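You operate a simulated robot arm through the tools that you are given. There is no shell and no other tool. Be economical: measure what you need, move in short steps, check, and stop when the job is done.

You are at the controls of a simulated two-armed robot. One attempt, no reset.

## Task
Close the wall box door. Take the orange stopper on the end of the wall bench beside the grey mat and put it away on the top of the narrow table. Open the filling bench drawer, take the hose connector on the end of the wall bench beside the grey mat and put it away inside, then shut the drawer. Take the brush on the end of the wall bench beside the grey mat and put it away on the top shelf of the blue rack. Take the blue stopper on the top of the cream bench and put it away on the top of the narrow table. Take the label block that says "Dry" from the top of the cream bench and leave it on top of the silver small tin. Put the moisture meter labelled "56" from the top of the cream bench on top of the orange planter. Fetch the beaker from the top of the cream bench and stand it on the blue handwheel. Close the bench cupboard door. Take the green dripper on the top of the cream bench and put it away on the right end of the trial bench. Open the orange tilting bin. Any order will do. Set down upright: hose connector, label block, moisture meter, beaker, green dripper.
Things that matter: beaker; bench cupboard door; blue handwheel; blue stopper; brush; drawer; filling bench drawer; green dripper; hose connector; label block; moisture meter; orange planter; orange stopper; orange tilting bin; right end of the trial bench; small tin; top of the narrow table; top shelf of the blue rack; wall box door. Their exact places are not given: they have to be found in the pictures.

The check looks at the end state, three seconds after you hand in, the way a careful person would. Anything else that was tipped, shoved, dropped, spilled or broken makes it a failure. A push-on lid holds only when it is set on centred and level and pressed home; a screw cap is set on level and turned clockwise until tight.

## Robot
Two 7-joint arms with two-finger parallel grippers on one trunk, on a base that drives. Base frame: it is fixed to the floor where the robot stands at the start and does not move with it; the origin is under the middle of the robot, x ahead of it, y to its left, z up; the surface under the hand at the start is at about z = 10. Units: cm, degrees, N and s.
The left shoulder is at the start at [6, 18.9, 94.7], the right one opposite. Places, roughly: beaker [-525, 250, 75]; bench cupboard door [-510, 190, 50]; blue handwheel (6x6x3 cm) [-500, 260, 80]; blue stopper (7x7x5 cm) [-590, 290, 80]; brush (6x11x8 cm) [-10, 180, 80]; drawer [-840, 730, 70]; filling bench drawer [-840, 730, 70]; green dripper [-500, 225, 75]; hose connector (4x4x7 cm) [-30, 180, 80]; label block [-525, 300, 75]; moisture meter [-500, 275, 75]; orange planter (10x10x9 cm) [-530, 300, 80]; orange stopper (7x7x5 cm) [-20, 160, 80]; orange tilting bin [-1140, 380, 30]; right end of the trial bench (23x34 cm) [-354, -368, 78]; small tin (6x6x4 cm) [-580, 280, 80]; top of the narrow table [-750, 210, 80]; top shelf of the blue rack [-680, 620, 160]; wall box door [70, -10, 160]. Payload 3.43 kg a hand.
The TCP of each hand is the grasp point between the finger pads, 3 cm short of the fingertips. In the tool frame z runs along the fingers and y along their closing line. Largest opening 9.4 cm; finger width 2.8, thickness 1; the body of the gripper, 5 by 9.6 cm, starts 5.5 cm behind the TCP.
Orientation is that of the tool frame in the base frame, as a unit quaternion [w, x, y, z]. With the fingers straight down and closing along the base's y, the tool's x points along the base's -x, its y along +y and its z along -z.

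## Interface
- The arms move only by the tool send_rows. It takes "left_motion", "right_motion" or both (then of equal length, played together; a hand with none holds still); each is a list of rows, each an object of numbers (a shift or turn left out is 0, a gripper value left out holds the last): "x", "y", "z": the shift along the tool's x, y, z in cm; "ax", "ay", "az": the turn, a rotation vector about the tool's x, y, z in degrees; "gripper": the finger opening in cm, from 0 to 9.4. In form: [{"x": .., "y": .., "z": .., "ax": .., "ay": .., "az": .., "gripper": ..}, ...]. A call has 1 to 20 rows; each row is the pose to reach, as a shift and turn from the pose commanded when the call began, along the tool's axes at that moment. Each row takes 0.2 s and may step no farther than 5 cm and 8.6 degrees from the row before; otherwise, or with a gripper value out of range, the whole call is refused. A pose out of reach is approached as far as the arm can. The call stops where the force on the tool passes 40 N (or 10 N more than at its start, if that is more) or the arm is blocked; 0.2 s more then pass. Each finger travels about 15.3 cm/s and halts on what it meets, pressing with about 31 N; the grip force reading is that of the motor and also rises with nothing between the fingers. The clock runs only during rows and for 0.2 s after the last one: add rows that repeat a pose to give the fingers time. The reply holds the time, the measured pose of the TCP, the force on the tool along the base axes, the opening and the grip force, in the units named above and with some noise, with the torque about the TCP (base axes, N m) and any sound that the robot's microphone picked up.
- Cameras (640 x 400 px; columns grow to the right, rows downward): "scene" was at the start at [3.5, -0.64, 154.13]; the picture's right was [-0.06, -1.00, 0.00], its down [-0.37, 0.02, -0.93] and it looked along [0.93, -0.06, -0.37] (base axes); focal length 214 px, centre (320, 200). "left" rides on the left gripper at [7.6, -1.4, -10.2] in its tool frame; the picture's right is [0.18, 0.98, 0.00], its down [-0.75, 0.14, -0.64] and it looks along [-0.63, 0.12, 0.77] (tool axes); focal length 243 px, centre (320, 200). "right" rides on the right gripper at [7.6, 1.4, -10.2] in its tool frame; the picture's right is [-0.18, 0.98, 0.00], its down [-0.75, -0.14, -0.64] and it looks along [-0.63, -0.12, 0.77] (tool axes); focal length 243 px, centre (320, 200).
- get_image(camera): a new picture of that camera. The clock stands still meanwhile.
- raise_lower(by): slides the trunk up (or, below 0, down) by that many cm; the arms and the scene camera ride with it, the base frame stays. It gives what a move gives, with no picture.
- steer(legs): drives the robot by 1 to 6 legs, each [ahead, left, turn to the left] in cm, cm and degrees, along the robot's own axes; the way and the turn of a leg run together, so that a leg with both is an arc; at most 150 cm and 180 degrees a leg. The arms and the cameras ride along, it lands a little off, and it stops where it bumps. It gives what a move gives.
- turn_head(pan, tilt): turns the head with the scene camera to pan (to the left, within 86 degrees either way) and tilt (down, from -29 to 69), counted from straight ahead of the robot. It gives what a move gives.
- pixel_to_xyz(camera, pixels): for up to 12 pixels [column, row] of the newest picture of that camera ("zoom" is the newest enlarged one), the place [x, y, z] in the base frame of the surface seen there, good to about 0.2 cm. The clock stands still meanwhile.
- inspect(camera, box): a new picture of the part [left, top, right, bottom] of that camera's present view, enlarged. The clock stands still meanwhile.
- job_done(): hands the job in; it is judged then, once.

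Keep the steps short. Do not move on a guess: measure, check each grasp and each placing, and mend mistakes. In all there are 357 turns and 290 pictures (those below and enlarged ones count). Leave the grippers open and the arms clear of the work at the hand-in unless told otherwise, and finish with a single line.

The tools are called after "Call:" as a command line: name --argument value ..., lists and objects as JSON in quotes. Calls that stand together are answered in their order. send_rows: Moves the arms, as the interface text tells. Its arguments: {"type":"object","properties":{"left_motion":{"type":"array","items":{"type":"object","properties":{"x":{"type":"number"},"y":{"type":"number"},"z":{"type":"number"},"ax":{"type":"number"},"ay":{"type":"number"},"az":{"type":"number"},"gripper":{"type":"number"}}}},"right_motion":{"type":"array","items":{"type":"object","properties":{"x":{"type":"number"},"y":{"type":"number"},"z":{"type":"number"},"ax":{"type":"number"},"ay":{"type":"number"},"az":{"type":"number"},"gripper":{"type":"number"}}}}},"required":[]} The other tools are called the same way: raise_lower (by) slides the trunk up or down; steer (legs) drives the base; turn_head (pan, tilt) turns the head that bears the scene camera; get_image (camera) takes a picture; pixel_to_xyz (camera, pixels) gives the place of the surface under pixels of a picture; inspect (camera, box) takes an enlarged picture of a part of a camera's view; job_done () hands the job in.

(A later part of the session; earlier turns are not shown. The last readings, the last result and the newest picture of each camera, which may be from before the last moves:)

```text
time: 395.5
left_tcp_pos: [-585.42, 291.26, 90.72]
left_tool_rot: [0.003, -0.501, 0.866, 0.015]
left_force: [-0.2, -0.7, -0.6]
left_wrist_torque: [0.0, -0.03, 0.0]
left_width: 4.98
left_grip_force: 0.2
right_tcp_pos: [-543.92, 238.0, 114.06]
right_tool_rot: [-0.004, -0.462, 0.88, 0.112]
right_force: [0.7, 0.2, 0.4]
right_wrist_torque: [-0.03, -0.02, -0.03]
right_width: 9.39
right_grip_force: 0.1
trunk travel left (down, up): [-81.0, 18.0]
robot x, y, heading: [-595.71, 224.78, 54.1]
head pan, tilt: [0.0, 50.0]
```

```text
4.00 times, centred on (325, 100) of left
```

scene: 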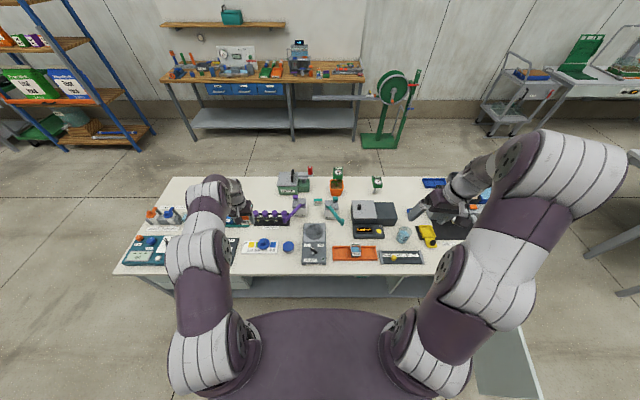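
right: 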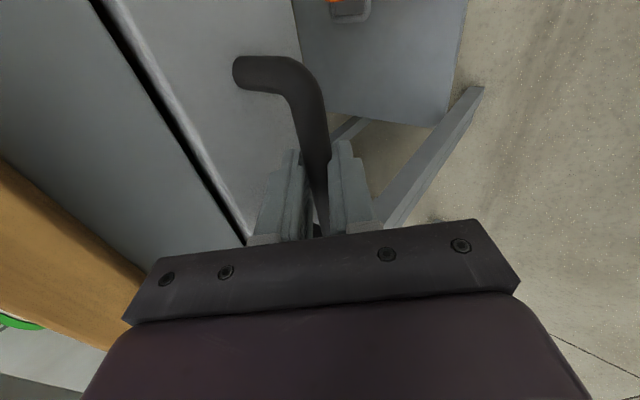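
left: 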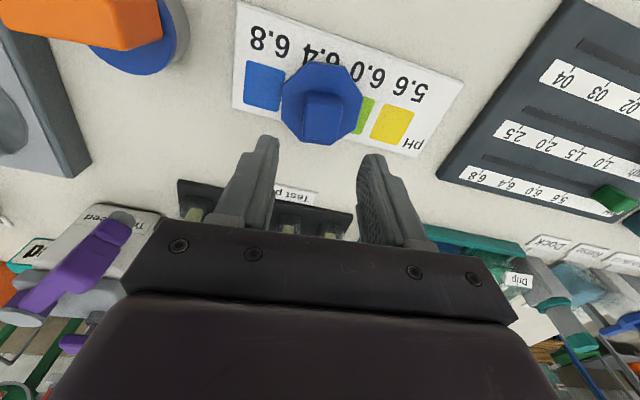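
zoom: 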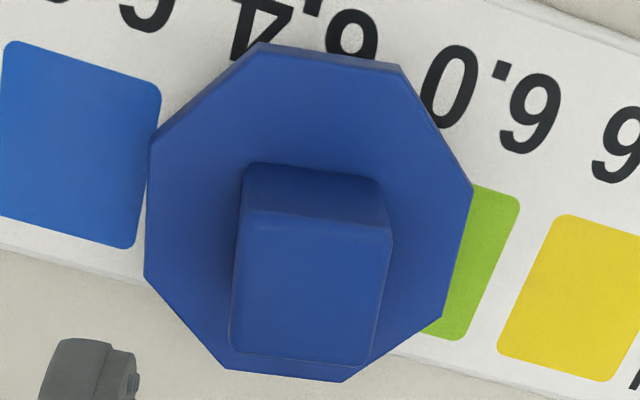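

The knob is right under the TCP. Down 6.8, close, lift.

Call:
send_rows --left_motion '[{"z": 3.5, "x": 0.2, "y": 0.25}, {"z": 6.7, "x": 0.2, "y": 0.25}, {"z": 6.7, "x": 0.2, "y": 0.25, "gripper": 0}, {"z": 6.7, "x": 0.2, "y": 0.25}, {"z": 6.7, "x": 0.2, "y": 0.25}, {"z": 3}, {"z": -1}, {"z": -5}]'

Call:
raise_lower --by 10

Call:
get_image --camera "left"

Call:
get_image --camera "scene"

```text
time: 397.3
left_tcp_pos: [-585.37, 291.37, 95.87]
left_tool_rot: [0.001, -0.5, 0.866, 0.015]
left_force: [-0.4, 0.1, -0.5]
left_wrist_torque: [0.03, 0.01, -0.01]
left_width: 2.67
left_grip_force: 31.4
right_tcp_pos: [-543.86, 237.78, 114.23]
right_tool_rot: [-0.005, -0.462, 0.88, 0.113]
right_force: [-0.5, 0.6, 0.3]
right_wrist_torque: [0.02, -0.02, 0.0]
right_width: 9.39
right_grip_force: 0.1
trunk travel left (down, up): [-81.0, 18.0]
robot x, y, heading: [-595.78, 224.6, 54.0]
head pan, tilt: [0.0, 50.0]
```

```text
time: 398.6
left_tcp_pos: [-585.33, 291.46, 105.6]
left_tool_rot: [0.002, -0.5, 0.866, 0.014]
left_force: [-0.4, -0.1, 0.3]
left_wrist_torque: [-0.03, 0.0, 0.02]
left_width: 2.66
left_grip_force: 30.8
right_tcp_pos: [-543.98, 237.84, 124.14]
right_tool_rot: [-0.005, -0.461, 0.88, 0.112]
right_force: [-0.2, -0.2, -0.4]
right_wrist_torque: [0.0, 0.0, 0.03]
right_width: 9.38
right_grip_force: 0.0
trunk travel left (down, up): [-91.0, 8.0]
robot x, y, heading: [-596.16, 224.52, 54.0]
head pan, tilt: [0.0, 50.0]
```

```text
147 pictures are left
```

left: 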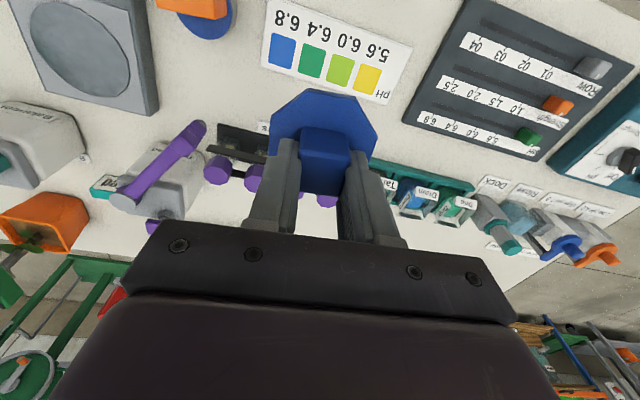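

```text
146 pictures are left
```

scene: 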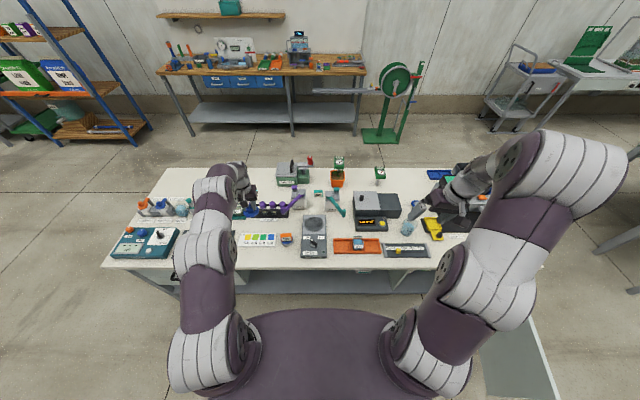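

The blue stopper is held. The narrow table is behind me; I'll back off, turn round and strafe to it.

Call:
steer --legs '[[-14, 0, 0], [0, 0, 180], [0, -92, 0]]'

Call:
get_image --camera "scene"

```text
time: 411.6
left_tcp_pos: [-688.6, 202.42, 105.79]
left_tool_rot: [0.015, 0.872, 0.489, -0.003]
left_force: [0.1, 1.2, -0.7]
left_wrist_torque: [-0.03, -0.02, 0.01]
left_width: 2.69
left_grip_force: 30.8
right_tcp_pos: [-728.72, 257.11, 124.2]
right_tool_rot: [0.112, 0.886, 0.45, 0.003]
right_force: [-0.2, 0.8, 0.2]
right_wrist_torque: [0.0, -0.01, -0.05]
right_width: 9.42
right_grip_force: 0.1
trunk travel left (down, up): [-91.0, 8.0]
robot x, y, heading: [-676.32, 268.72, -127.8]
head pan, tilt: [0.0, 50.0]
```

```text
145 pictures are left
```

scene: 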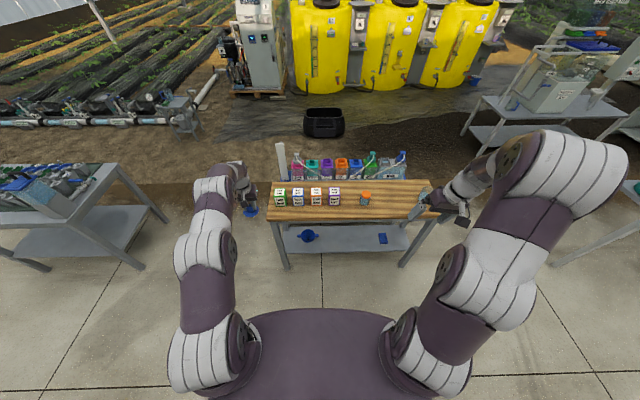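

Call:
inspect --camera "scene" --box '[260, 165, 450, 235]'

Call:
pixel_to_xyz --camera "scene" --pixels '[[270, 216], [430, 220], [276, 184], [385, 190], [390, 210], [345, 212], [366, 205], [340, 203], [300, 212]]'

```text
3.37 times, centred on (355, 200) of scene
```

zoom: 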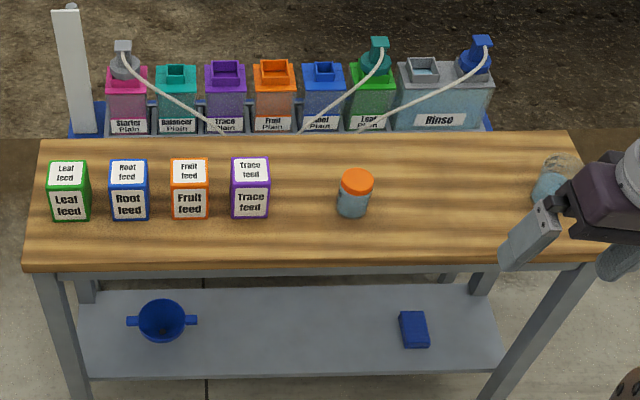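

```text
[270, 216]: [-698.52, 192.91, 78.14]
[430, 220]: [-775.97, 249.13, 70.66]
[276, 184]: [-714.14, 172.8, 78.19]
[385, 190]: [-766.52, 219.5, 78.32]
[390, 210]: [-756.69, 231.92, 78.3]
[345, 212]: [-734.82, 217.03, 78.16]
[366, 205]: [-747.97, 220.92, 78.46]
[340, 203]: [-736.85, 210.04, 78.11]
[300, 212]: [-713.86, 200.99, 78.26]
```

Free area to the right of the orange-capped jar; target for the blue stopper (-759.5,221.2). I'll drive so the left hand comes over it.

Call:
steer --legs '[[0, 0, 2.4], [0, -73.5, 0], [26, 0, 0]]'

Call:
get_image --camera "left"

Call:
get_image --camera "scene"

```text
time: 417.6
left_tcp_pos: [-760.96, 222.89, 105.7]
left_tool_rot: [0.015, 0.858, 0.513, -0.003]
left_force: [-0.1, -0.1, 0.1]
left_wrist_torque: [-0.01, 0.02, -0.03]
left_width: 2.67
left_grip_force: 30.8
right_tcp_pos: [-804.06, 275.06, 124.16]
right_tool_rot: [0.112, 0.873, 0.475, 0.007]
right_force: [0.5, -0.5, 0.4]
right_wrist_torque: [-0.01, 0.02, -0.04]
right_width: 9.41
right_grip_force: 0.1
trunk travel left (down, up): [-91.0, 8.0]
robot x, y, heading: [-752.61, 290.07, -124.4]
head pan, tilt: [0.0, 50.0]
```

```text
143 pictures are left
```

left: 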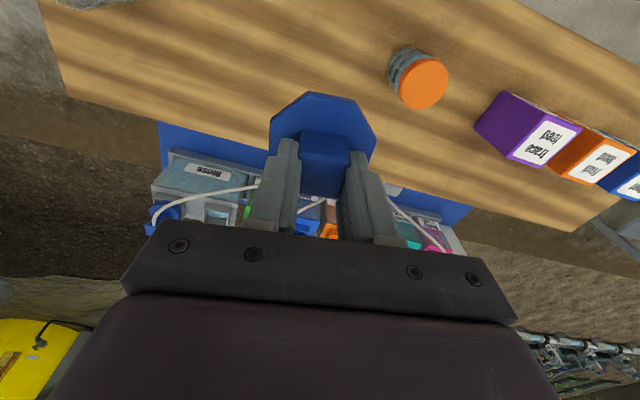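

```text
142 pictures are left
```

scene: 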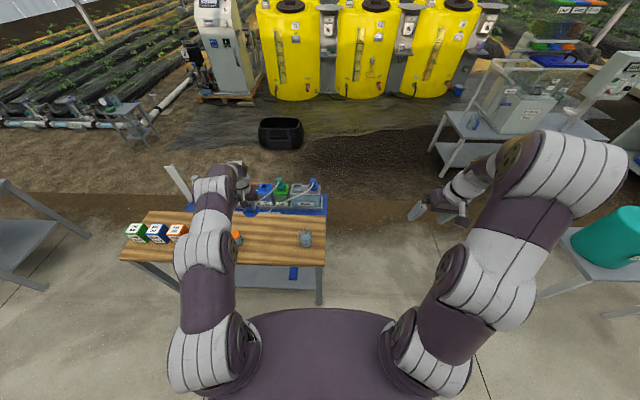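

The hand is over the free spot. Lower by the trunk 19, then finely.

Call:
raise_lower --by -19.5

Call:
get_image --camera "left"

Call:
send_rows --left_motion '[{"z": 1}, {"z": 1.6}, {"z": 2}, {"z": 2.3}]'

```text
time: 419.7
left_tcp_pos: [-761.04, 222.73, 86.11]
left_tool_rot: [0.016, 0.858, 0.513, -0.002]
left_force: [-0.9, -0.4, -0.4]
left_wrist_torque: [0.02, 0.02, -0.02]
left_width: 2.64
left_grip_force: 31.5
right_tcp_pos: [-804.24, 274.97, 104.72]
right_tool_rot: [0.112, 0.873, 0.475, 0.006]
right_force: [-0.2, -0.5, 0.6]
right_wrist_torque: [0.0, -0.02, -0.02]
right_width: 9.43
right_grip_force: 0.0
trunk travel left (down, up): [-71.5, 27.5]
robot x, y, heading: [-752.67, 289.65, -124.3]
head pan, tilt: [0.0, 50.0]
```

```text
141 pictures are left
```

left: 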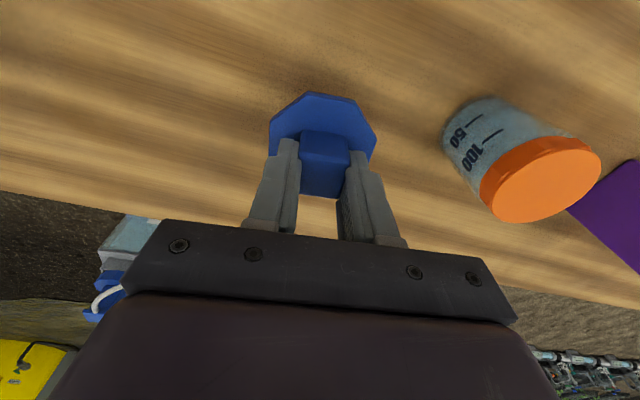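

```text
time: 420.7
left_tcp_pos: [-760.93, 222.82, 83.9]
left_tool_rot: [0.014, 0.858, 0.514, -0.002]
left_force: [0.1, -0.5, 0.3]
left_wrist_torque: [-0.02, -0.01, 0.0]
left_width: 2.69
left_grip_force: 30.8
right_tcp_pos: [-804.13, 275.11, 104.62]
right_tool_rot: [0.112, 0.872, 0.476, 0.006]
right_force: [0.0, 0.1, -1.1]
right_wrist_torque: [-0.02, 0.0, 0.0]
right_width: 9.39
right_grip_force: 0.0
trunk travel left (down, up): [-71.5, 27.5]
robot x, y, heading: [-752.92, 289.96, -124.2]
head pan, tilt: [0.0, 50.0]
```

Call:
send_rows --left_motion '[{"z": 0.25}, {"z": 0.5}, {"z": 0.7}]'

```text
time: 421.5
left_tcp_pos: [-760.91, 222.77, 83.48]
left_tool_rot: [0.018, 0.858, 0.513, -0.004]
left_force: [-0.5, 0.4, 17.5]
left_wrist_torque: [0.2, 0.13, 0.04]
left_width: 2.65
left_grip_force: 30.6
right_tcp_pos: [-804.14, 275.2, 104.82]
right_tool_rot: [0.114, 0.873, 0.475, 0.006]
right_force: [-0.1, 0.3, -0.8]
right_wrist_torque: [-0.02, 0.01, -0.02]
right_width: 9.42
right_grip_force: 0.1
trunk travel left (down, up): [-71.5, 27.5]
robot x, y, heading: [-752.5, 289.86, -124.3]
head pan, tilt: [0.0, 50.0]
```

Contact (17 N). Release and lift.

Call:
send_rows --left_motion '[{"z": -0.2}, {"z": -0.2, "gripper": 4.5}, {"z": -0.2}, {"z": -3}, {"z": -7}, {"z": -11}]'

Call:
raise_lower --by 15

Call:
get_image --camera "left"

```text
time: 422.9
left_tcp_pos: [-760.6, 223.62, 93.94]
left_tool_rot: [0.015, 0.858, 0.514, -0.002]
left_force: [-1.1, 0.9, 0.1]
left_wrist_torque: [0.01, 0.01, -0.02]
left_width: 4.51
left_grip_force: 0.1
left hand out of reach, approached as far as the arm can: row 6
right_tcp_pos: [-804.16, 275.07, 104.61]
right_tool_rot: [0.113, 0.872, 0.476, 0.006]
right_force: [-0.2, -0.3, 0.6]
right_wrist_torque: [-0.02, 0.0, 0.03]
right_width: 9.41
right_grip_force: 0.1
trunk travel left (down, up): [-71.5, 27.5]
robot x, y, heading: [-752.85, 289.57, -124.1]
head pan, tilt: [0.0, 50.0]
```

```text
time: 424.6
left_tcp_pos: [-760.49, 223.48, 109.03]
left_tool_rot: [0.016, 0.858, 0.513, -0.001]
left_force: [-0.8, 0.1, -1.1]
left_wrist_torque: [0.02, -0.01, 0.02]
left_width: 4.51
left_grip_force: 0.1
right_tcp_pos: [-804.21, 275.09, 119.6]
right_tool_rot: [0.112, 0.873, 0.475, 0.007]
right_force: [1.5, -0.9, -0.1]
right_wrist_torque: [0.01, -0.02, 0.01]
right_width: 9.4
right_grip_force: 0.1
trunk travel left (down, up): [-86.5, 12.5]
robot x, y, heading: [-753.01, 289.96, -124.0]
head pan, tilt: [0.0, 50.0]
```

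```text
140 pictures are left
```

left: 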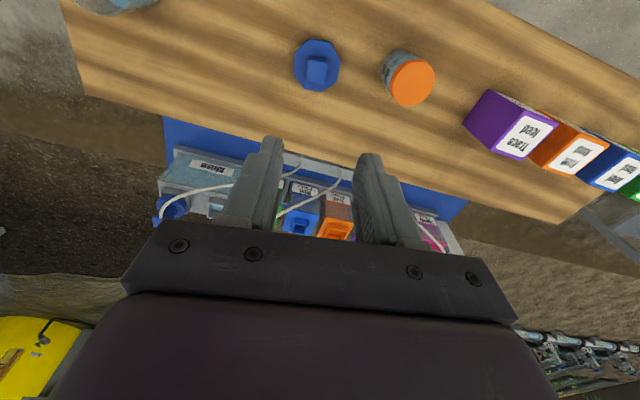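

The blue stopper is on the narrow table. Now the cupboard door: it must be pushed from its low side, so I'll go round through the aisle to the other end of the cream bench and look.

Call:
steer --legs '[[-150, 0, -1], [-48, 0, 0], [0, 150, 0], [0, 150, 0], [0, 40, 0]]'

Call:
turn_head --pan 0 --tilt 30

Call:
get_image --camera "scene"

```text
time: 450.9
left_tcp_pos: [-364.87, 193.68, 109.05]
left_tool_rot: [0.017, 0.855, 0.519, -0.002]
left_force: [0.3, -0.8, 0.6]
left_wrist_torque: [0.0, -0.01, 0.02]
left_width: 4.49
left_grip_force: 0.1
right_tcp_pos: [-409.16, 244.84, 119.74]
right_tool_rot: [0.113, 0.87, 0.481, 0.007]
right_force: [0.2, 0.6, 0.9]
right_wrist_torque: [-0.03, -0.03, -0.02]
right_width: 9.42
right_grip_force: 0.1
trunk travel left (down, up): [-86.5, 12.5]
robot x, y, heading: [-357.45, 260.4, -123.3]
head pan, tilt: [0.0, 50.0]
```

```text
time: 451.7
left_tcp_pos: [-364.83, 193.74, 109.0]
left_tool_rot: [0.015, 0.855, 0.519, -0.002]
left_force: [0.0, 0.4, 0.2]
left_wrist_torque: [0.03, 0.01, -0.02]
left_width: 4.49
left_grip_force: 0.1
right_tcp_pos: [-408.96, 244.81, 119.7]
right_tool_rot: [0.112, 0.87, 0.481, 0.006]
right_force: [0.6, -0.8, -0.2]
right_wrist_torque: [0.0, 0.03, -0.02]
right_width: 9.42
right_grip_force: 0.1
trunk travel left (down, up): [-86.5, 12.5]
robot x, y, heading: [-358.15, 259.92, -123.4]
head pan, tilt: [0.0, 30.0]
```

```text
139 pictures are left
```

scene: 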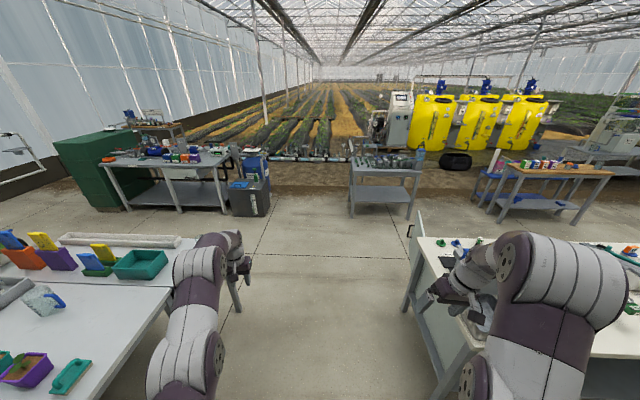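

Call:
pixel_to_xyz --camera "scene" --pixels '[[250, 215], [235, 213], [353, 215], [180, 212], [407, 300], [240, 305], [170, 290], [418, 230], [105, 165], [230, 155]]'

Call:
inspect --camera "scene" --box '[50, 110, 290, 230]'

```text
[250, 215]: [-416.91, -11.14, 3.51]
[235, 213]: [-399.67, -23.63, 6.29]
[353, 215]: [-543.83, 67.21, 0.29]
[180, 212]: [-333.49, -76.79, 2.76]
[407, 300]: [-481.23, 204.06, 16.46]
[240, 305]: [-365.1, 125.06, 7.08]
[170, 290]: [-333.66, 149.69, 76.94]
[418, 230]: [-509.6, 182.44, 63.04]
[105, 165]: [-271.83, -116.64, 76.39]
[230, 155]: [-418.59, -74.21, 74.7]
```

```text
2.67 times, centred on (170, 170) of scene
```

zoom: 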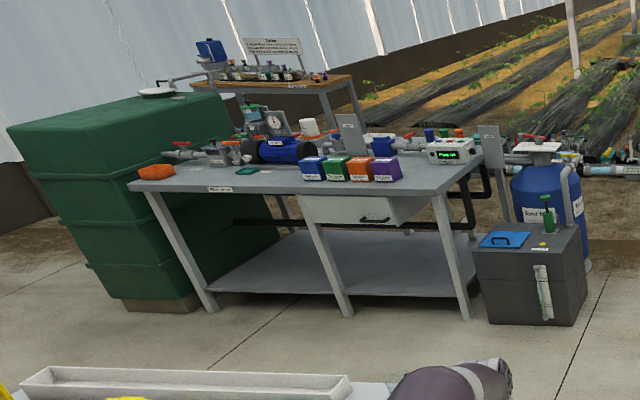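

The gap is clear. I'll drive through to v≈-178, then turn toward heading 102°.

Call:
steer --legs '[[0, 0, -2], [150, 0, 0], [28, 0, 0], [0, 0, -132]]'

Call:
turn_head --pan 0 --tilt 40

Call:
get_image --camera "scene"

```text
time: 466.1
left_tcp_pos: [-505.3, 166.69, 109.01]
left_tool_rot: [0.005, 0.837, -0.548, -0.014]
left_force: [0.0, -0.2, 0.3]
left_wrist_torque: [-0.01, -0.01, -0.01]
left_width: 4.51
left_grip_force: 0.1
right_tcp_pos: [-437.79, 168.98, 119.71]
right_tool_rot: [0.055, 0.809, -0.577, -0.099]
right_force: [0.1, 1.1, -0.4]
right_wrist_torque: [0.0, 0.0, 0.0]
right_width: 9.39
right_grip_force: 0.1
trunk travel left (down, up): [-86.5, 12.5]
robot x, y, heading: [-457.62, 119.4, 107.4]
head pan, tilt: [0.0, 30.0]
```

```text
time: 466.8
left_tcp_pos: [-505.18, 166.59, 109.01]
left_tool_rot: [0.004, 0.837, -0.547, -0.015]
left_force: [-0.2, 0.2, 0.7]
left_wrist_torque: [0.0, 0.01, 0.02]
left_width: 4.51
left_grip_force: 0.1
right_tcp_pos: [-437.78, 168.94, 119.61]
right_tool_rot: [0.054, 0.809, -0.577, -0.098]
right_force: [0.1, -0.4, -0.2]
right_wrist_torque: [-0.05, -0.01, 0.01]
right_width: 9.42
right_grip_force: 0.0
trunk travel left (down, up): [-86.5, 12.5]
robot x, y, heading: [-458.04, 120.03, 107.8]
head pan, tilt: [0.0, 40.0]
```

```text
137 pictures are left
```

scene: 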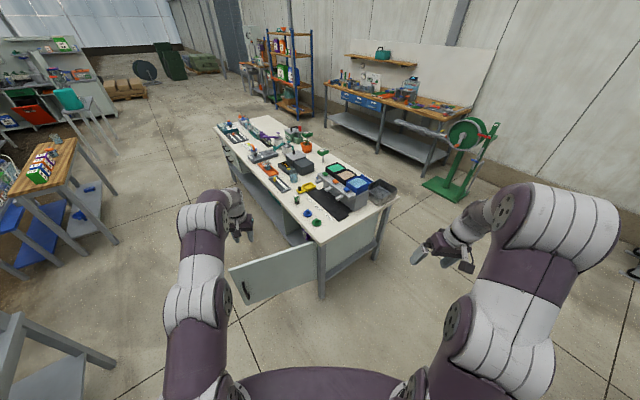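

The door's outer face with its handle faces me; the left hand hovers 17 cm in front of it. I'll close the fingers, lower to z≈60 and push by driving ahead 32.

Call:
raise_lower --by -40

Call:
send_rows --left_motion '[{"z": 3, "gripper": 0}, {"z": 6}, {"z": 9}, {"z": 11}]'

Call:
get_image --camera "scene"

```text
time: 470.6
left_tcp_pos: [-505.23, 166.61, 68.95]
left_tool_rot: [0.005, 0.837, -0.547, -0.015]
left_force: [-0.1, 0.2, 0.1]
left_wrist_torque: [0.01, 0.01, 0.02]
left_width: 4.51
left_grip_force: 0.1
right_tcp_pos: [-437.83, 168.84, 79.78]
right_tool_rot: [0.055, 0.809, -0.577, -0.098]
right_force: [-0.4, 0.1, 0.0]
right_wrist_torque: [-0.01, -0.02, -0.03]
right_width: 9.41
right_grip_force: 0.1
trunk travel left (down, up): [-46.5, 52.5]
robot x, y, heading: [-457.72, 119.4, 107.6]
head pan, tilt: [0.0, 40.0]
```

```text
time: 471.6
left_tcp_pos: [-505.76, 166.88, 57.9]
left_tool_rot: [0.005, 0.837, -0.548, -0.014]
left_force: [0.1, -0.3, 0.3]
left_wrist_torque: [0.03, 0.03, -0.01]
left_width: 0.02
left_grip_force: 31.0
right_tcp_pos: [-437.86, 168.97, 79.7]
right_tool_rot: [0.055, 0.809, -0.578, -0.097]
right_force: [1.0, 0.6, -0.3]
right_wrist_torque: [-0.02, 0.02, 0.0]
right_width: 9.41
right_grip_force: 0.0
trunk travel left (down, up): [-46.5, 52.5]
robot x, y, heading: [-458.3, 119.39, 107.4]
head pan, tilt: [0.0, 40.0]
```

```text
136 pictures are left
```

scene: 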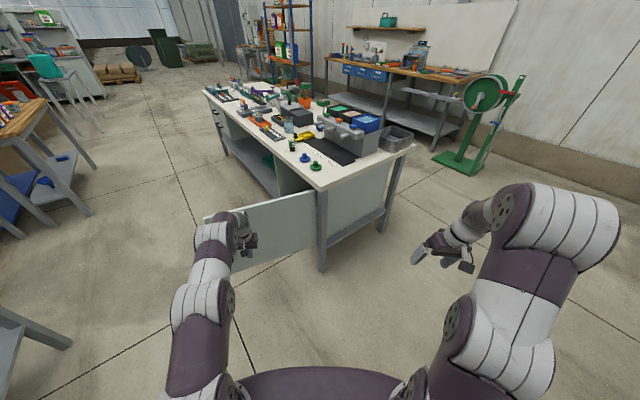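

Hand in front of the door face. Drive ahead 30 to push it.

Call:
steer --legs '[[30, 0, 0]]'

Call:
get_image --camera "scene"

```text
time: 473.7
left_tcp_pos: [-515.09, 195.63, 57.76]
left_tool_rot: [0.006, 0.838, -0.546, -0.015]
left_force: [0.2, 0.9, -0.7]
left_wrist_torque: [-0.01, 0.0, 0.0]
left_width: 0.01
left_grip_force: 31.1
right_tcp_pos: [-447.24, 198.07, 79.62]
right_tool_rot: [0.056, 0.809, -0.577, -0.098]
right_force: [-0.3, -0.3, 0.7]
right_wrist_torque: [-0.01, -0.02, -0.01]
right_width: 9.4
right_grip_force: 0.0
trunk travel left (down, up): [-46.5, 52.5]
robot x, y, heading: [-466.94, 148.16, 107.8]
head pan, tilt: [0.0, 40.0]
```

```text
135 pictures are left
```

scene: 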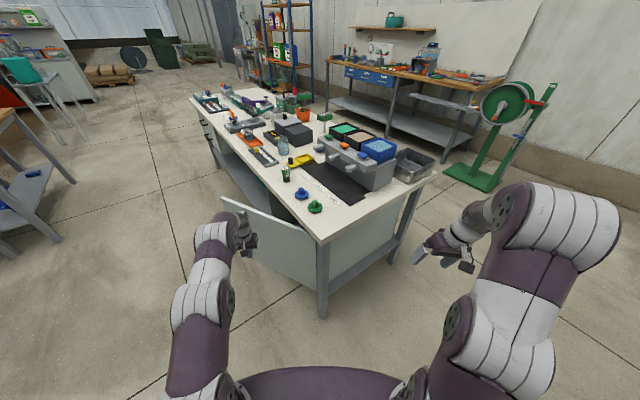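

The door is at about 45°. I'll push on by reaching the left hand further forward with a pitched tool.

Call:
send_rows --left_motion '[{"x": -2, "y": -0.5, "ay": -7}, {"x": -4, "y": -1, "ay": -14}, {"x": -6, "y": -1.5, "ay": -21}, {"x": -8, "y": -2, "ay": -28}, {"x": -10, "y": -2.5, "ay": -35}, {"x": -12, "y": -3, "ay": -42}, {"x": -14, "y": -3.5, "ay": -49}, {"x": -16, "y": -4, "ay": -56}, {"x": -18, "y": -4, "ay": -60}]'

Call:
get_image --camera "scene"

```text
time: 475.7
left_tcp_pos: [-518.54, 213.64, 58.33]
left_tool_rot: [-0.268, 0.718, -0.475, -0.433]
left_force: [-0.4, -0.5, -0.1]
left_wrist_torque: [-0.03, -0.02, 0.02]
left_width: 0.0
left_grip_force: 30.8
right_tcp_pos: [-447.18, 198.0, 79.67]
right_tool_rot: [0.055, 0.81, -0.576, -0.099]
right_force: [-0.5, -0.3, -0.4]
right_wrist_torque: [-0.02, -0.04, 0.0]
right_width: 9.39
right_grip_force: 0.1
trunk travel left (down, up): [-46.5, 52.5]
robot x, y, heading: [-467.41, 148.37, 107.8]
head pan, tilt: [0.0, 40.0]
```

```text
134 pictures are left
```

scene: 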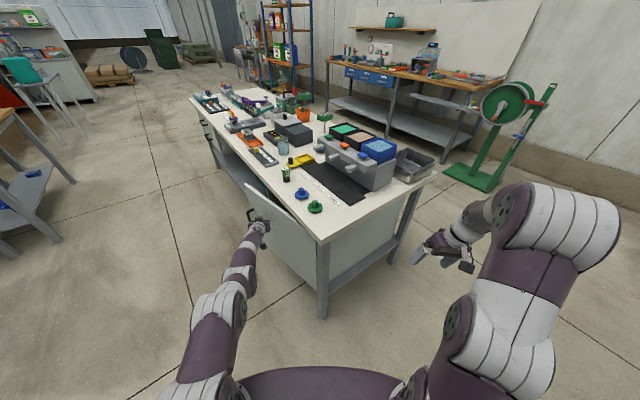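

Nearly closed. Push further 9 cm.

Call:
send_rows --left_motion '[{"z": 1.8, "x": -1, "y": -0.5}, {"z": 3.5, "x": -2, "y": -1}, {"z": 5.2, "x": -3, "y": -1.5}, {"z": 7, "x": -4, "y": -2}, {"z": 8.7, "x": -5, "y": -2.4}]'

Call:
get_image --camera "scene"

```text
time: 476.9
left_tcp_pos: [-517.2, 216.06, 59.85]
left_tool_rot: [-0.269, 0.718, -0.476, -0.432]
left_force: [0.3, 0.2, 0.0]
left_wrist_torque: [0.02, -0.01, -0.01]
left_width: 0.01
left_grip_force: 31.0
left hand out of reach, approached as far as the arm can: row 1, 2, 3, 4, 5
right_tcp_pos: [-447.16, 197.86, 79.67]
right_tool_rot: [0.055, 0.809, -0.576, -0.098]
right_force: [0.1, -1.2, 0.0]
right_wrist_torque: [-0.02, -0.02, 0.02]
right_width: 9.41
right_grip_force: 0.1
trunk travel left (down, up): [-46.5, 52.5]
robot x, y, heading: [-467.3, 148.69, 108.1]
head pan, tilt: [0.0, 40.0]
```

```text
133 pictures are left
```

scene: 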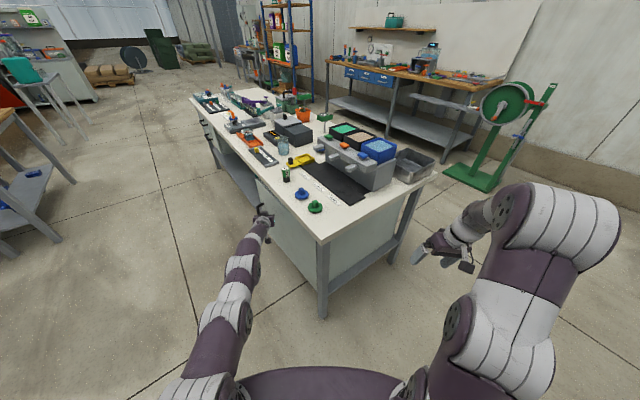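

Call:
steer --legs '[[6, 2, 0]]'

Call:
inspect --camera "scene" --box '[220, 160, 400, 300]'

Call:
pixel_to_xyz --camera "scene" --pixels '[[255, 182], [262, 195], [300, 225], [290, 240], [315, 250], [270, 245]]'

```text
time: 477.9
left_tcp_pos: [-521.03, 221.13, 59.78]
left_tool_rot: [-0.268, 0.719, -0.475, -0.432]
left_force: [0.2, 0.6, -0.5]
left_wrist_torque: [0.01, 0.01, 0.0]
left_width: 0.0
left_grip_force: 30.8
right_tcp_pos: [-451.1, 203.22, 79.61]
right_tool_rot: [0.055, 0.81, -0.576, -0.097]
right_force: [-0.1, -0.6, -0.1]
right_wrist_torque: [-0.04, 0.0, -0.03]
right_width: 9.4
right_grip_force: 0.1
trunk travel left (down, up): [-46.5, 52.5]
robot x, y, heading: [-470.88, 153.32, 107.7]
head pan, tilt: [0.0, 40.0]
```

```text
2.86 times, centred on (310, 230) of scene
```

zoom: 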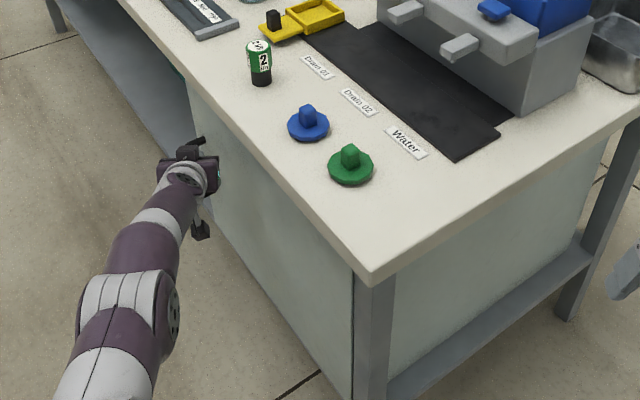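

```text
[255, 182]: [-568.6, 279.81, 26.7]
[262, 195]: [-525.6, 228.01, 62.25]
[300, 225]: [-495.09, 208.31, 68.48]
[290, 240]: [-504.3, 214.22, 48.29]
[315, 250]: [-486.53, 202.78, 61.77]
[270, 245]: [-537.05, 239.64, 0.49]
```

Almost flush (2 cm at the free side perhaps). A bit more push until resistance.

Call:
steer --legs '[[4, 1, 0]]'

Call:
inspect --camera "scene" --box '[220, 160, 340, 270]'

```text
time: 478.8
left_tcp_pos: [-523.19, 224.78, 59.76]
left_tool_rot: [-0.268, 0.719, -0.475, -0.432]
left_force: [0.3, 0.8, 0.3]
left_wrist_torque: [0.01, 0.0, 0.02]
left_width: 0.02
left_grip_force: 31.1
right_tcp_pos: [-453.3, 206.79, 79.6]
right_tool_rot: [0.055, 0.809, -0.577, -0.097]
right_force: [-0.5, 0.8, 0.0]
right_wrist_torque: [-0.01, -0.03, -0.03]
right_width: 9.39
right_grip_force: 0.0
trunk travel left (down, up): [-46.5, 52.5]
robot x, y, heading: [-473.22, 157.31, 108.0]
head pan, tilt: [0.0, 40.0]
```

```text
3.64 times, centred on (280, 215) of scene
```

zoom: 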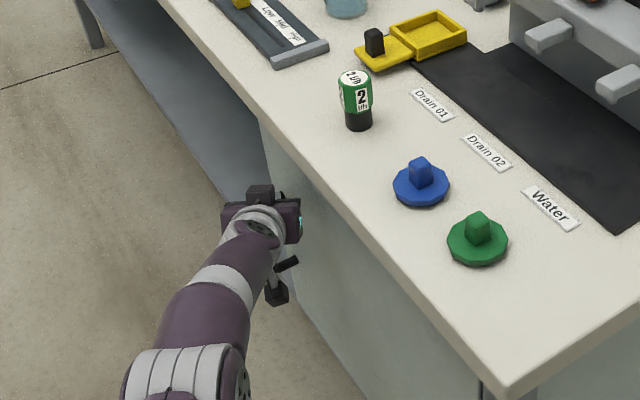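

Call:
send_rows --left_motion '[{"ay": -6, "z": 0.9, "x": -0.5}, {"ay": -12, "z": 1.8, "x": -1}, {"ay": -18, "z": 2.7, "x": -1.5}, {"ay": -24, "z": 3.5, "x": -2}]'

Call:
inspect --camera "scene" --box '[220, 160, 340, 270]'

Call:
pixel_to_xyz --camera "zoom" --pixels '[[300, 200], [330, 270], [350, 330], [420, 330], [320, 220], [440, 360]]'

```text
time: 479.8
left_tcp_pos: [-523.07, 224.77, 61.26]
left_tool_rot: [-0.34, 0.641, -0.428, -0.539]
left_force: [0.0, -0.3, -0.9]
left_wrist_torque: [-0.03, 0.0, -0.03]
left_width: 0.01
left_grip_force: 31.2
left hand out of reach, approached as far as the arm can: row 1, 2, 3, 4
right_tcp_pos: [-452.98, 206.58, 79.68]
right_tool_rot: [0.055, 0.809, -0.577, -0.098]
right_force: [-0.1, -0.2, -0.2]
right_wrist_torque: [0.01, 0.03, 0.03]
right_width: 9.39
right_grip_force: 0.0
trunk travel left (down, up): [-46.5, 52.5]
robot x, y, heading: [-473.24, 156.91, 107.9]
head pan, tilt: [0.0, 40.0]
```

```text
3.64 times, centred on (280, 215) of scene
```

zoom: 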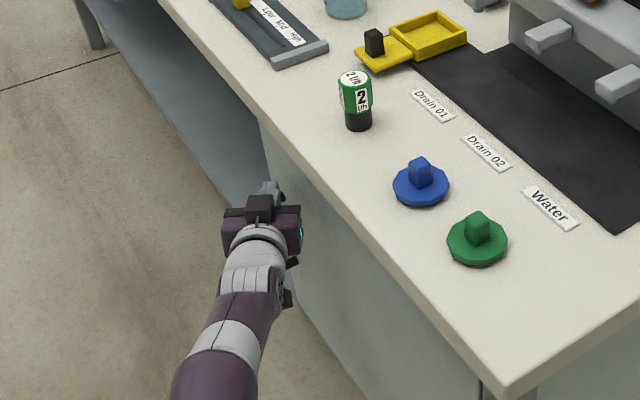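

```text
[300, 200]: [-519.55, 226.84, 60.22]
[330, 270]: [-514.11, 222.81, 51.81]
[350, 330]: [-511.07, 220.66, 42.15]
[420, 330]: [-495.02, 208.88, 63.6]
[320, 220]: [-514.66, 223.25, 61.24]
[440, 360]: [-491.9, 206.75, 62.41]
```

The face is now flush with the bench front (v≈-116.5 everywhere): the door is shut. I'll back off, raise the trunk and reset the left hand.

Call:
steer --legs '[[-32, 0, 0]]'

Call:
raise_lower --by 40

Call:
send_rows --left_motion '[{"ay": 8, "z": -1.5, "x": 1}, {"ay": 16, "z": -3, "x": 2}, {"ay": 24, "z": -4.5, "x": 3}, {"ay": 32, "z": -6, "x": 4}, {"ay": 40, "z": -7.5, "x": 5}, {"ay": 48, "z": -9, "x": 6}, {"ay": 56, "z": -10, "x": 6}, {"ay": 64, "z": -11, "x": 6}, {"ay": 72, "z": -12, "x": 6}, {"ay": 78, "z": -12, "x": 6, "gripper": 9.4}]'

Call:
turn_head --pan -20 --tilt 40

Call:
get_image --camera "scene"

```text
time: 481.9
left_tcp_pos: [-512.77, 193.67, 61.45]
left_tool_rot: [-0.341, 0.64, -0.428, -0.539]
left_force: [0.5, 0.3, -0.2]
left_wrist_torque: [-0.04, -0.03, -0.01]
left_width: 0.0
left_grip_force: 31.2
right_tcp_pos: [-442.99, 175.12, 79.75]
right_tool_rot: [0.055, 0.808, -0.579, -0.098]
right_force: [0.5, -0.2, -0.4]
right_wrist_torque: [0.01, 0.0, -0.02]
right_width: 9.4
right_grip_force: 0.1
trunk travel left (down, up): [-46.5, 52.5]
robot x, y, heading: [-463.01, 125.71, 107.8]
head pan, tilt: [0.0, 40.0]
```

```text
time: 485.8
left_tcp_pos: [-512.83, 193.72, 101.29]
left_tool_rot: [-0.34, 0.641, -0.429, -0.538]
left_force: [-1.4, 0.2, -0.2]
left_wrist_torque: [-0.03, 0.0, 0.01]
left_width: 0.0
left_grip_force: 30.6
right_tcp_pos: [-442.98, 175.12, 119.63]
right_tool_rot: [0.055, 0.808, -0.578, -0.098]
right_force: [-0.3, -1.1, 0.4]
right_wrist_torque: [0.02, -0.01, -0.04]
right_width: 9.39
right_grip_force: 0.1
trunk travel left (down, up): [-86.5, 12.5]
robot x, y, heading: [-463.49, 125.88, 107.5]
head pan, tilt: [0.0, 40.0]
```

```text
time: 486.2
left_tcp_pos: [-513.18, 194.0, 102.56]
left_tool_rot: [-0.318, 0.667, -0.444, -0.506]
left_force: [-0.2, -0.3, 0.4]
left_wrist_torque: [-0.01, 0.01, -0.02]
left_width: 0.0
left_grip_force: 31.0
left hand out of reach, approached as far as the arm can: row 1, 2
right_tcp_pos: [-442.92, 175.19, 119.58]
right_tool_rot: [0.053, 0.808, -0.578, -0.099]
right_force: [0.7, -0.3, -0.3]
right_wrist_torque: [0.05, 0.0, 0.01]
right_width: 9.41
right_grip_force: 0.0
trunk travel left (down, up): [-86.5, 12.5]
robot x, y, heading: [-463.0, 125.86, 107.4]
head pan, tilt: [0.0, 40.0]
stopped in row 2 (left hand): the arm was blocked; the commanded pose is now the measured one
```

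```text
time: 487.1
left_tcp_pos: [-513.36, 194.23, 103.22]
left_tool_rot: [-0.32, 0.665, -0.442, -0.51]
left_force: [0.9, -0.1, 0.3]
left_wrist_torque: [-0.07, -0.01, -0.01]
left_width: 0.0
left_grip_force: 31.6
right_tcp_pos: [-443.0, 175.21, 119.71]
right_tool_rot: [0.055, 0.808, -0.578, -0.098]
right_force: [0.7, 0.4, 0.1]
right_wrist_torque: [-0.01, -0.01, -0.02]
right_width: 9.43
right_grip_force: 0.0
trunk travel left (down, up): [-86.5, 12.5]
robot x, y, heading: [-462.99, 125.76, 107.7]
head pan, tilt: [-20.0, 40.0]
```

```text
129 pictures are left
```

scene: 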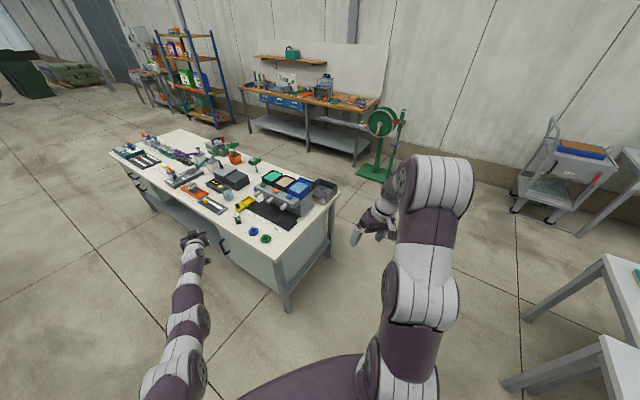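

The door stays shut. The left arm is nearly straight; I'll draw it back first without turning.

Call:
send_rows --left_motion '[{"z": -3, "x": 0.8}, {"z": -6.5, "x": 1.8}, {"z": -10, "x": 2.8}, {"z": -13.5, "x": 3.8}, {"z": -16, "x": 4.6}]'

Call:
send_rows --left_motion '[{"ay": 8}, {"ay": 16}, {"ay": 24}, {"ay": 32}, {"ay": 40}, {"ay": 48}, {"ay": 56}, {"ay": 64}, {"ay": 74, "gripper": 9.4}]'

```text
time: 488.4
left_tcp_pos: [-513.96, 194.91, 108.13]
left_tool_rot: [-0.353, 0.617, -0.404, -0.575]
left_force: [0.3, -0.6, -1.0]
left_wrist_torque: [0.08, 0.07, 0.0]
left_width: 0.0
left_grip_force: 30.6
left hand out of reach, approached as far as the arm can: row 1, 2, 3, 4, 5
right_tcp_pos: [-442.9, 175.18, 119.76]
right_tool_rot: [0.055, 0.808, -0.579, -0.098]
right_force: [0.2, -0.3, 0.6]
right_wrist_torque: [0.01, -0.01, 0.03]
right_width: 9.38
right_grip_force: 0.1
trunk travel left (down, up): [-86.5, 12.5]
robot x, y, heading: [-463.27, 125.89, 107.5]
head pan, tilt: [-20.0, 40.0]
stopped in row 5 (left hand): the arm was blocked; the commanded pose is now the measured one
```

```text
refused: row 9 steps farther than a row can; nothing moved
```

Call:
send_rows --left_motion '[{"x": 3, "y": -1}, {"x": 6, "y": -3}, {"x": 9, "y": -5}]'

Call:
get_image --camera "left"

```text
time: 489.2
left_tcp_pos: [-507.85, 194.64, 100.66]
left_tool_rot: [-0.355, 0.615, -0.403, -0.578]
left_force: [-0.4, 0.5, 1.4]
left_wrist_torque: [-0.05, -0.04, 0.02]
left_width: 0.02
left_grip_force: 31.0
left hand out of reach, approached as far as the arm can: row 1, 2, 3
right_tcp_pos: [-442.92, 175.19, 119.64]
right_tool_rot: [0.055, 0.808, -0.578, -0.099]
right_force: [0.3, 0.1, 0.0]
right_wrist_torque: [0.0, 0.0, 0.02]
right_width: 9.39
right_grip_force: 0.0
trunk travel left (down, up): [-86.5, 12.5]
robot x, y, heading: [-462.95, 125.84, 107.7]
head pan, tilt: [-20.0, 40.0]
```

```text
128 pictures are left
```

left: 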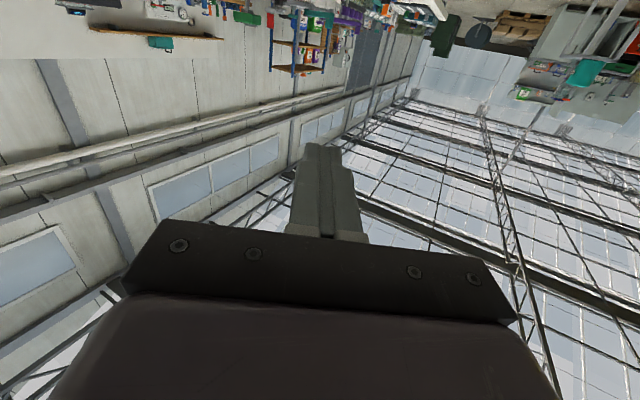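

Call:
send_rows --left_motion '[{"ay": 7, "z": -1}, {"ay": 14, "z": -2}, {"ay": 21, "z": -4}, {"ay": 28, "z": -6}, {"ay": 35, "z": -8}]'

```text
time: 489.7
left_tcp_pos: [-508.77, 198.08, 117.07]
left_tool_rot: [0.385, -0.587, 0.368, 0.609]
left_force: [1.2, 0.0, 0.5]
left_wrist_torque: [-0.09, -0.02, 0.01]
left_width: 0.01
left_grip_force: 30.9
left hand out of reach, approached as far as the arm can: row 1, 2
right_tcp_pos: [-442.9, 175.07, 119.66]
right_tool_rot: [0.056, 0.808, -0.578, -0.098]
right_force: [-0.3, -0.7, -0.2]
right_wrist_torque: [0.02, 0.02, 0.01]
right_width: 9.41
right_grip_force: 0.1
trunk travel left (down, up): [-86.5, 12.5]
robot x, y, heading: [-463.23, 125.88, 107.5]
head pan, tilt: [-20.0, 40.0]
stopped in row 2 (left hand): the arm was blocked; the commanded pose is now the measured one
```

Call:
send_rows --left_motion '[{"z": -2}, {"z": -4}, {"z": -6}, {"z": -8}, {"z": -10}]'

Call:
turn_head --pan 40 --tilt 40

Call:
get_image --camera "scene"

```text
time: 491.1
left_tcp_pos: [-508.9, 198.19, 119.66]
left_tool_rot: [0.396, -0.572, 0.35, 0.627]
left_force: [-1.0, -0.2, 1.4]
left_wrist_torque: [-0.06, -0.06, 0.02]
left_width: 0.0
left_grip_force: 31.7
left hand out of reach, approached as far as the arm can: row 1, 2, 3, 4, 5
right_tcp_pos: [-442.98, 175.29, 119.65]
right_tool_rot: [0.055, 0.808, -0.578, -0.099]
right_force: [-0.2, 0.4, 0.1]
right_wrist_torque: [0.01, 0.03, -0.01]
right_width: 9.4
right_grip_force: 0.0
trunk travel left (down, up): [-86.5, 12.5]
robot x, y, heading: [-463.8, 125.68, 107.5]
head pan, tilt: [-20.0, 40.0]
stopped in row 5 (left hand): the arm was blocked; the commanded pose is now the measured one
```

```text
time: 492.4
left_tcp_pos: [-508.91, 198.25, 119.59]
left_tool_rot: [0.395, -0.572, 0.351, 0.627]
left_force: [-0.3, 0.9, 1.5]
left_wrist_torque: [-0.07, 0.0, 0.04]
left_width: 0.0
left_grip_force: 30.6
right_tcp_pos: [-442.94, 175.21, 119.6]
right_tool_rot: [0.055, 0.808, -0.578, -0.098]
right_force: [-0.5, 0.9, 0.5]
right_wrist_torque: [-0.01, 0.04, 0.05]
right_width: 9.41
right_grip_force: 0.1
trunk travel left (down, up): [-86.5, 12.5]
robot x, y, heading: [-462.77, 125.78, 107.7]
head pan, tilt: [40.0, 40.0]
```

```text
127 pictures are left
```

scene: 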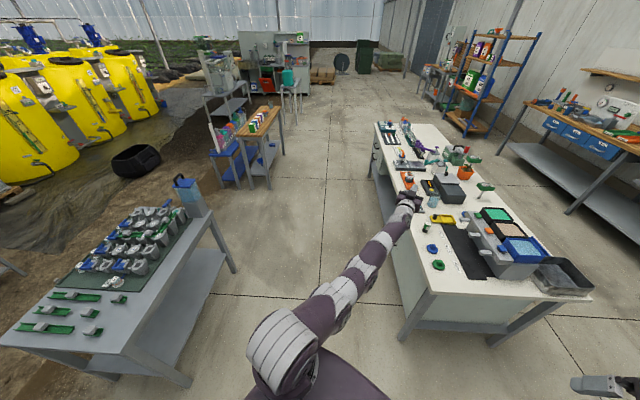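

The arm is locked straight. I'll break the straightness by turning the hand sideways in place.

Call:
send_rows --left_motion '[{"ax": 6, "y": 1}, {"ax": 12, "y": 2}, {"ax": 18, "y": 3}, {"ax": 24, "y": 4}, {"ax": 30, "y": 5}]'

```text
time: 493.6
left_tcp_pos: [-513.17, 195.04, 119.06]
left_tool_rot: [0.529, -0.454, 0.502, 0.512]
left_force: [-0.3, -0.3, 0.6]
left_wrist_torque: [0.0, 0.02, -0.01]
left_width: 0.0
left_grip_force: 31.0
left hand out of reach, approached as far as the arm can: row 1, 2, 5
right_tcp_pos: [-442.89, 175.22, 119.61]
right_tool_rot: [0.054, 0.808, -0.579, -0.098]
right_force: [0.7, -0.5, -0.1]
right_wrist_torque: [0.0, -0.02, 0.01]
right_width: 9.43
right_grip_force: 0.1
trunk travel left (down, up): [-86.5, 12.5]
robot x, y, heading: [-463.12, 126.11, 107.5]
head pan, tilt: [40.0, 40.0]
```

Call:
send_rows --left_motion '[{"y": -1.4, "z": -2.7}, {"y": -2.8, "z": -5.4}, {"y": -4.2, "z": -8}, {"y": -5.6, "z": -10.7}, {"y": -7, "z": -13.4}]'

```text
time: 495.0
left_tcp_pos: [-512.68, 193.22, 120.3]
left_tool_rot: [0.538, -0.425, 0.502, 0.527]
left_force: [0.2, 0.4, -0.8]
left_wrist_torque: [-0.01, 0.0, 0.0]
left_width: 0.0
left_grip_force: 30.8
left hand out of reach, approached as far as the arm can: row 1, 2, 3, 4, 5
right_tcp_pos: [-442.99, 175.24, 119.7]
right_tool_rot: [0.054, 0.808, -0.578, -0.099]
right_force: [0.7, -0.6, 0.3]
right_wrist_torque: [-0.01, 0.02, -0.03]
right_width: 9.36
right_grip_force: 0.0
trunk travel left (down, up): [-86.5, 12.5]
robot x, y, heading: [-462.61, 125.58, 107.4]
head pan, tilt: [40.0, 40.0]
stopped in row 5 (left hand): the arm was blocked; the commanded pose is now the measured one
```

I'll fold the hand down about its wrist joint, which needs little elbow motion.

Call:
send_rows --left_motion '[{"ay": 8, "x": 2.78, "z": -0.19}, {"ay": 16, "x": 5.5, "z": -0.77}, {"ay": 24, "x": 8.1, "z": -1.7}, {"ay": 32, "x": 10.6, "z": -3}, {"ay": 40, "x": 12.9, "z": -4.7}, {"ay": 48, "x": 14.9, "z": -6.6}, {"ay": 56, "x": 16.6, "z": -8.8}, {"ay": 64, "x": 18, "z": -11.2}, {"ay": 72, "x": 19, "z": -13.8}, {"ay": 80, "x": 19.7, "z": -16.5}]'

Call:
get_image --camera "scene"

```text
time: 497.2
left_tcp_pos: [-513.9, 178.54, 98.76]
left_tool_rot: [0.1, -0.663, 0.728, 0.143]
left_force: [0.4, 0.1, 1.0]
left_wrist_torque: [-0.01, 0.0, 0.0]
left_width: 0.03
left_grip_force: 30.9
left hand out of reach, approached as far as the arm can: row 9, 10
right_tcp_pos: [-442.88, 175.08, 119.7]
right_tool_rot: [0.056, 0.808, -0.578, -0.099]
right_force: [0.1, -0.3, -0.2]
right_wrist_torque: [-0.01, -0.02, 0.0]
right_width: 9.39
right_grip_force: 0.0
trunk travel left (down, up): [-86.5, 12.5]
robot x, y, heading: [-463.23, 125.53, 107.5]
head pan, tilt: [40.0, 40.0]
```

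```text
126 pictures are left
```

scene: 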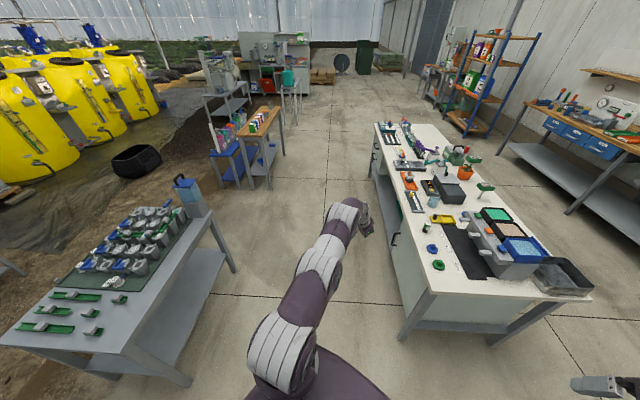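

Folded. Now retract toward the shoulder and finish turning to tool-down.

Call:
send_rows --left_motion '[{"x": 2.3, "y": -1.7, "z": -1, "ay": 4, "gripper": 9.4}, {"x": 4.6, "y": -3.4, "z": -2, "ay": 8}, {"x": 6.9, "y": -5.1, "z": -3, "ay": 12}, {"x": 9.2, "y": -6.8, "z": -4, "ay": 16}, {"x": 11.4, "y": -8.5, "z": -4.8, "ay": 20}]'

Call:
send_rows --left_motion '[{"az": -7}, {"az": -14}, {"az": -21}]'

```text
time: 498.4
left_tcp_pos: [-506.53, 165.46, 97.15]
left_tool_rot: [0.045, -0.675, 0.731, 0.089]
left_force: [-0.3, 0.2, -0.2]
left_wrist_torque: [-0.01, 0.01, 0.01]
left_width: 9.39
left_grip_force: 0.1
left hand out of reach, approached as far as the arm can: row 1, 2, 3, 4, 5
right_tcp_pos: [-442.93, 175.18, 119.75]
right_tool_rot: [0.054, 0.809, -0.578, -0.098]
right_force: [-0.2, 0.1, 0.8]
right_wrist_torque: [0.02, 0.0, 0.01]
right_width: 9.41
right_grip_force: 0.1
trunk travel left (down, up): [-86.5, 12.5]
robot x, y, heading: [-463.53, 125.58, 107.5]
head pan, tilt: [40.0, 40.0]
```

```text
time: 499.2
left_tcp_pos: [-506.58, 165.49, 97.09]
left_tool_rot: [-0.061, 0.797, -0.595, -0.079]
left_force: [0.4, -0.1, -0.4]
left_wrist_torque: [0.01, 0.02, -0.01]
left_width: 9.41
left_grip_force: 0.1
right_tcp_pos: [-442.95, 175.26, 119.74]
right_tool_rot: [0.055, 0.809, -0.577, -0.099]
right_force: [-0.4, -0.4, 0.1]
right_wrist_torque: [-0.01, 0.0, 0.02]
right_width: 9.39
right_grip_force: 0.1
trunk travel left (down, up): [-86.5, 12.5]
robot x, y, heading: [-463.38, 125.53, 107.7]
head pan, tilt: [40.0, 40.0]
```

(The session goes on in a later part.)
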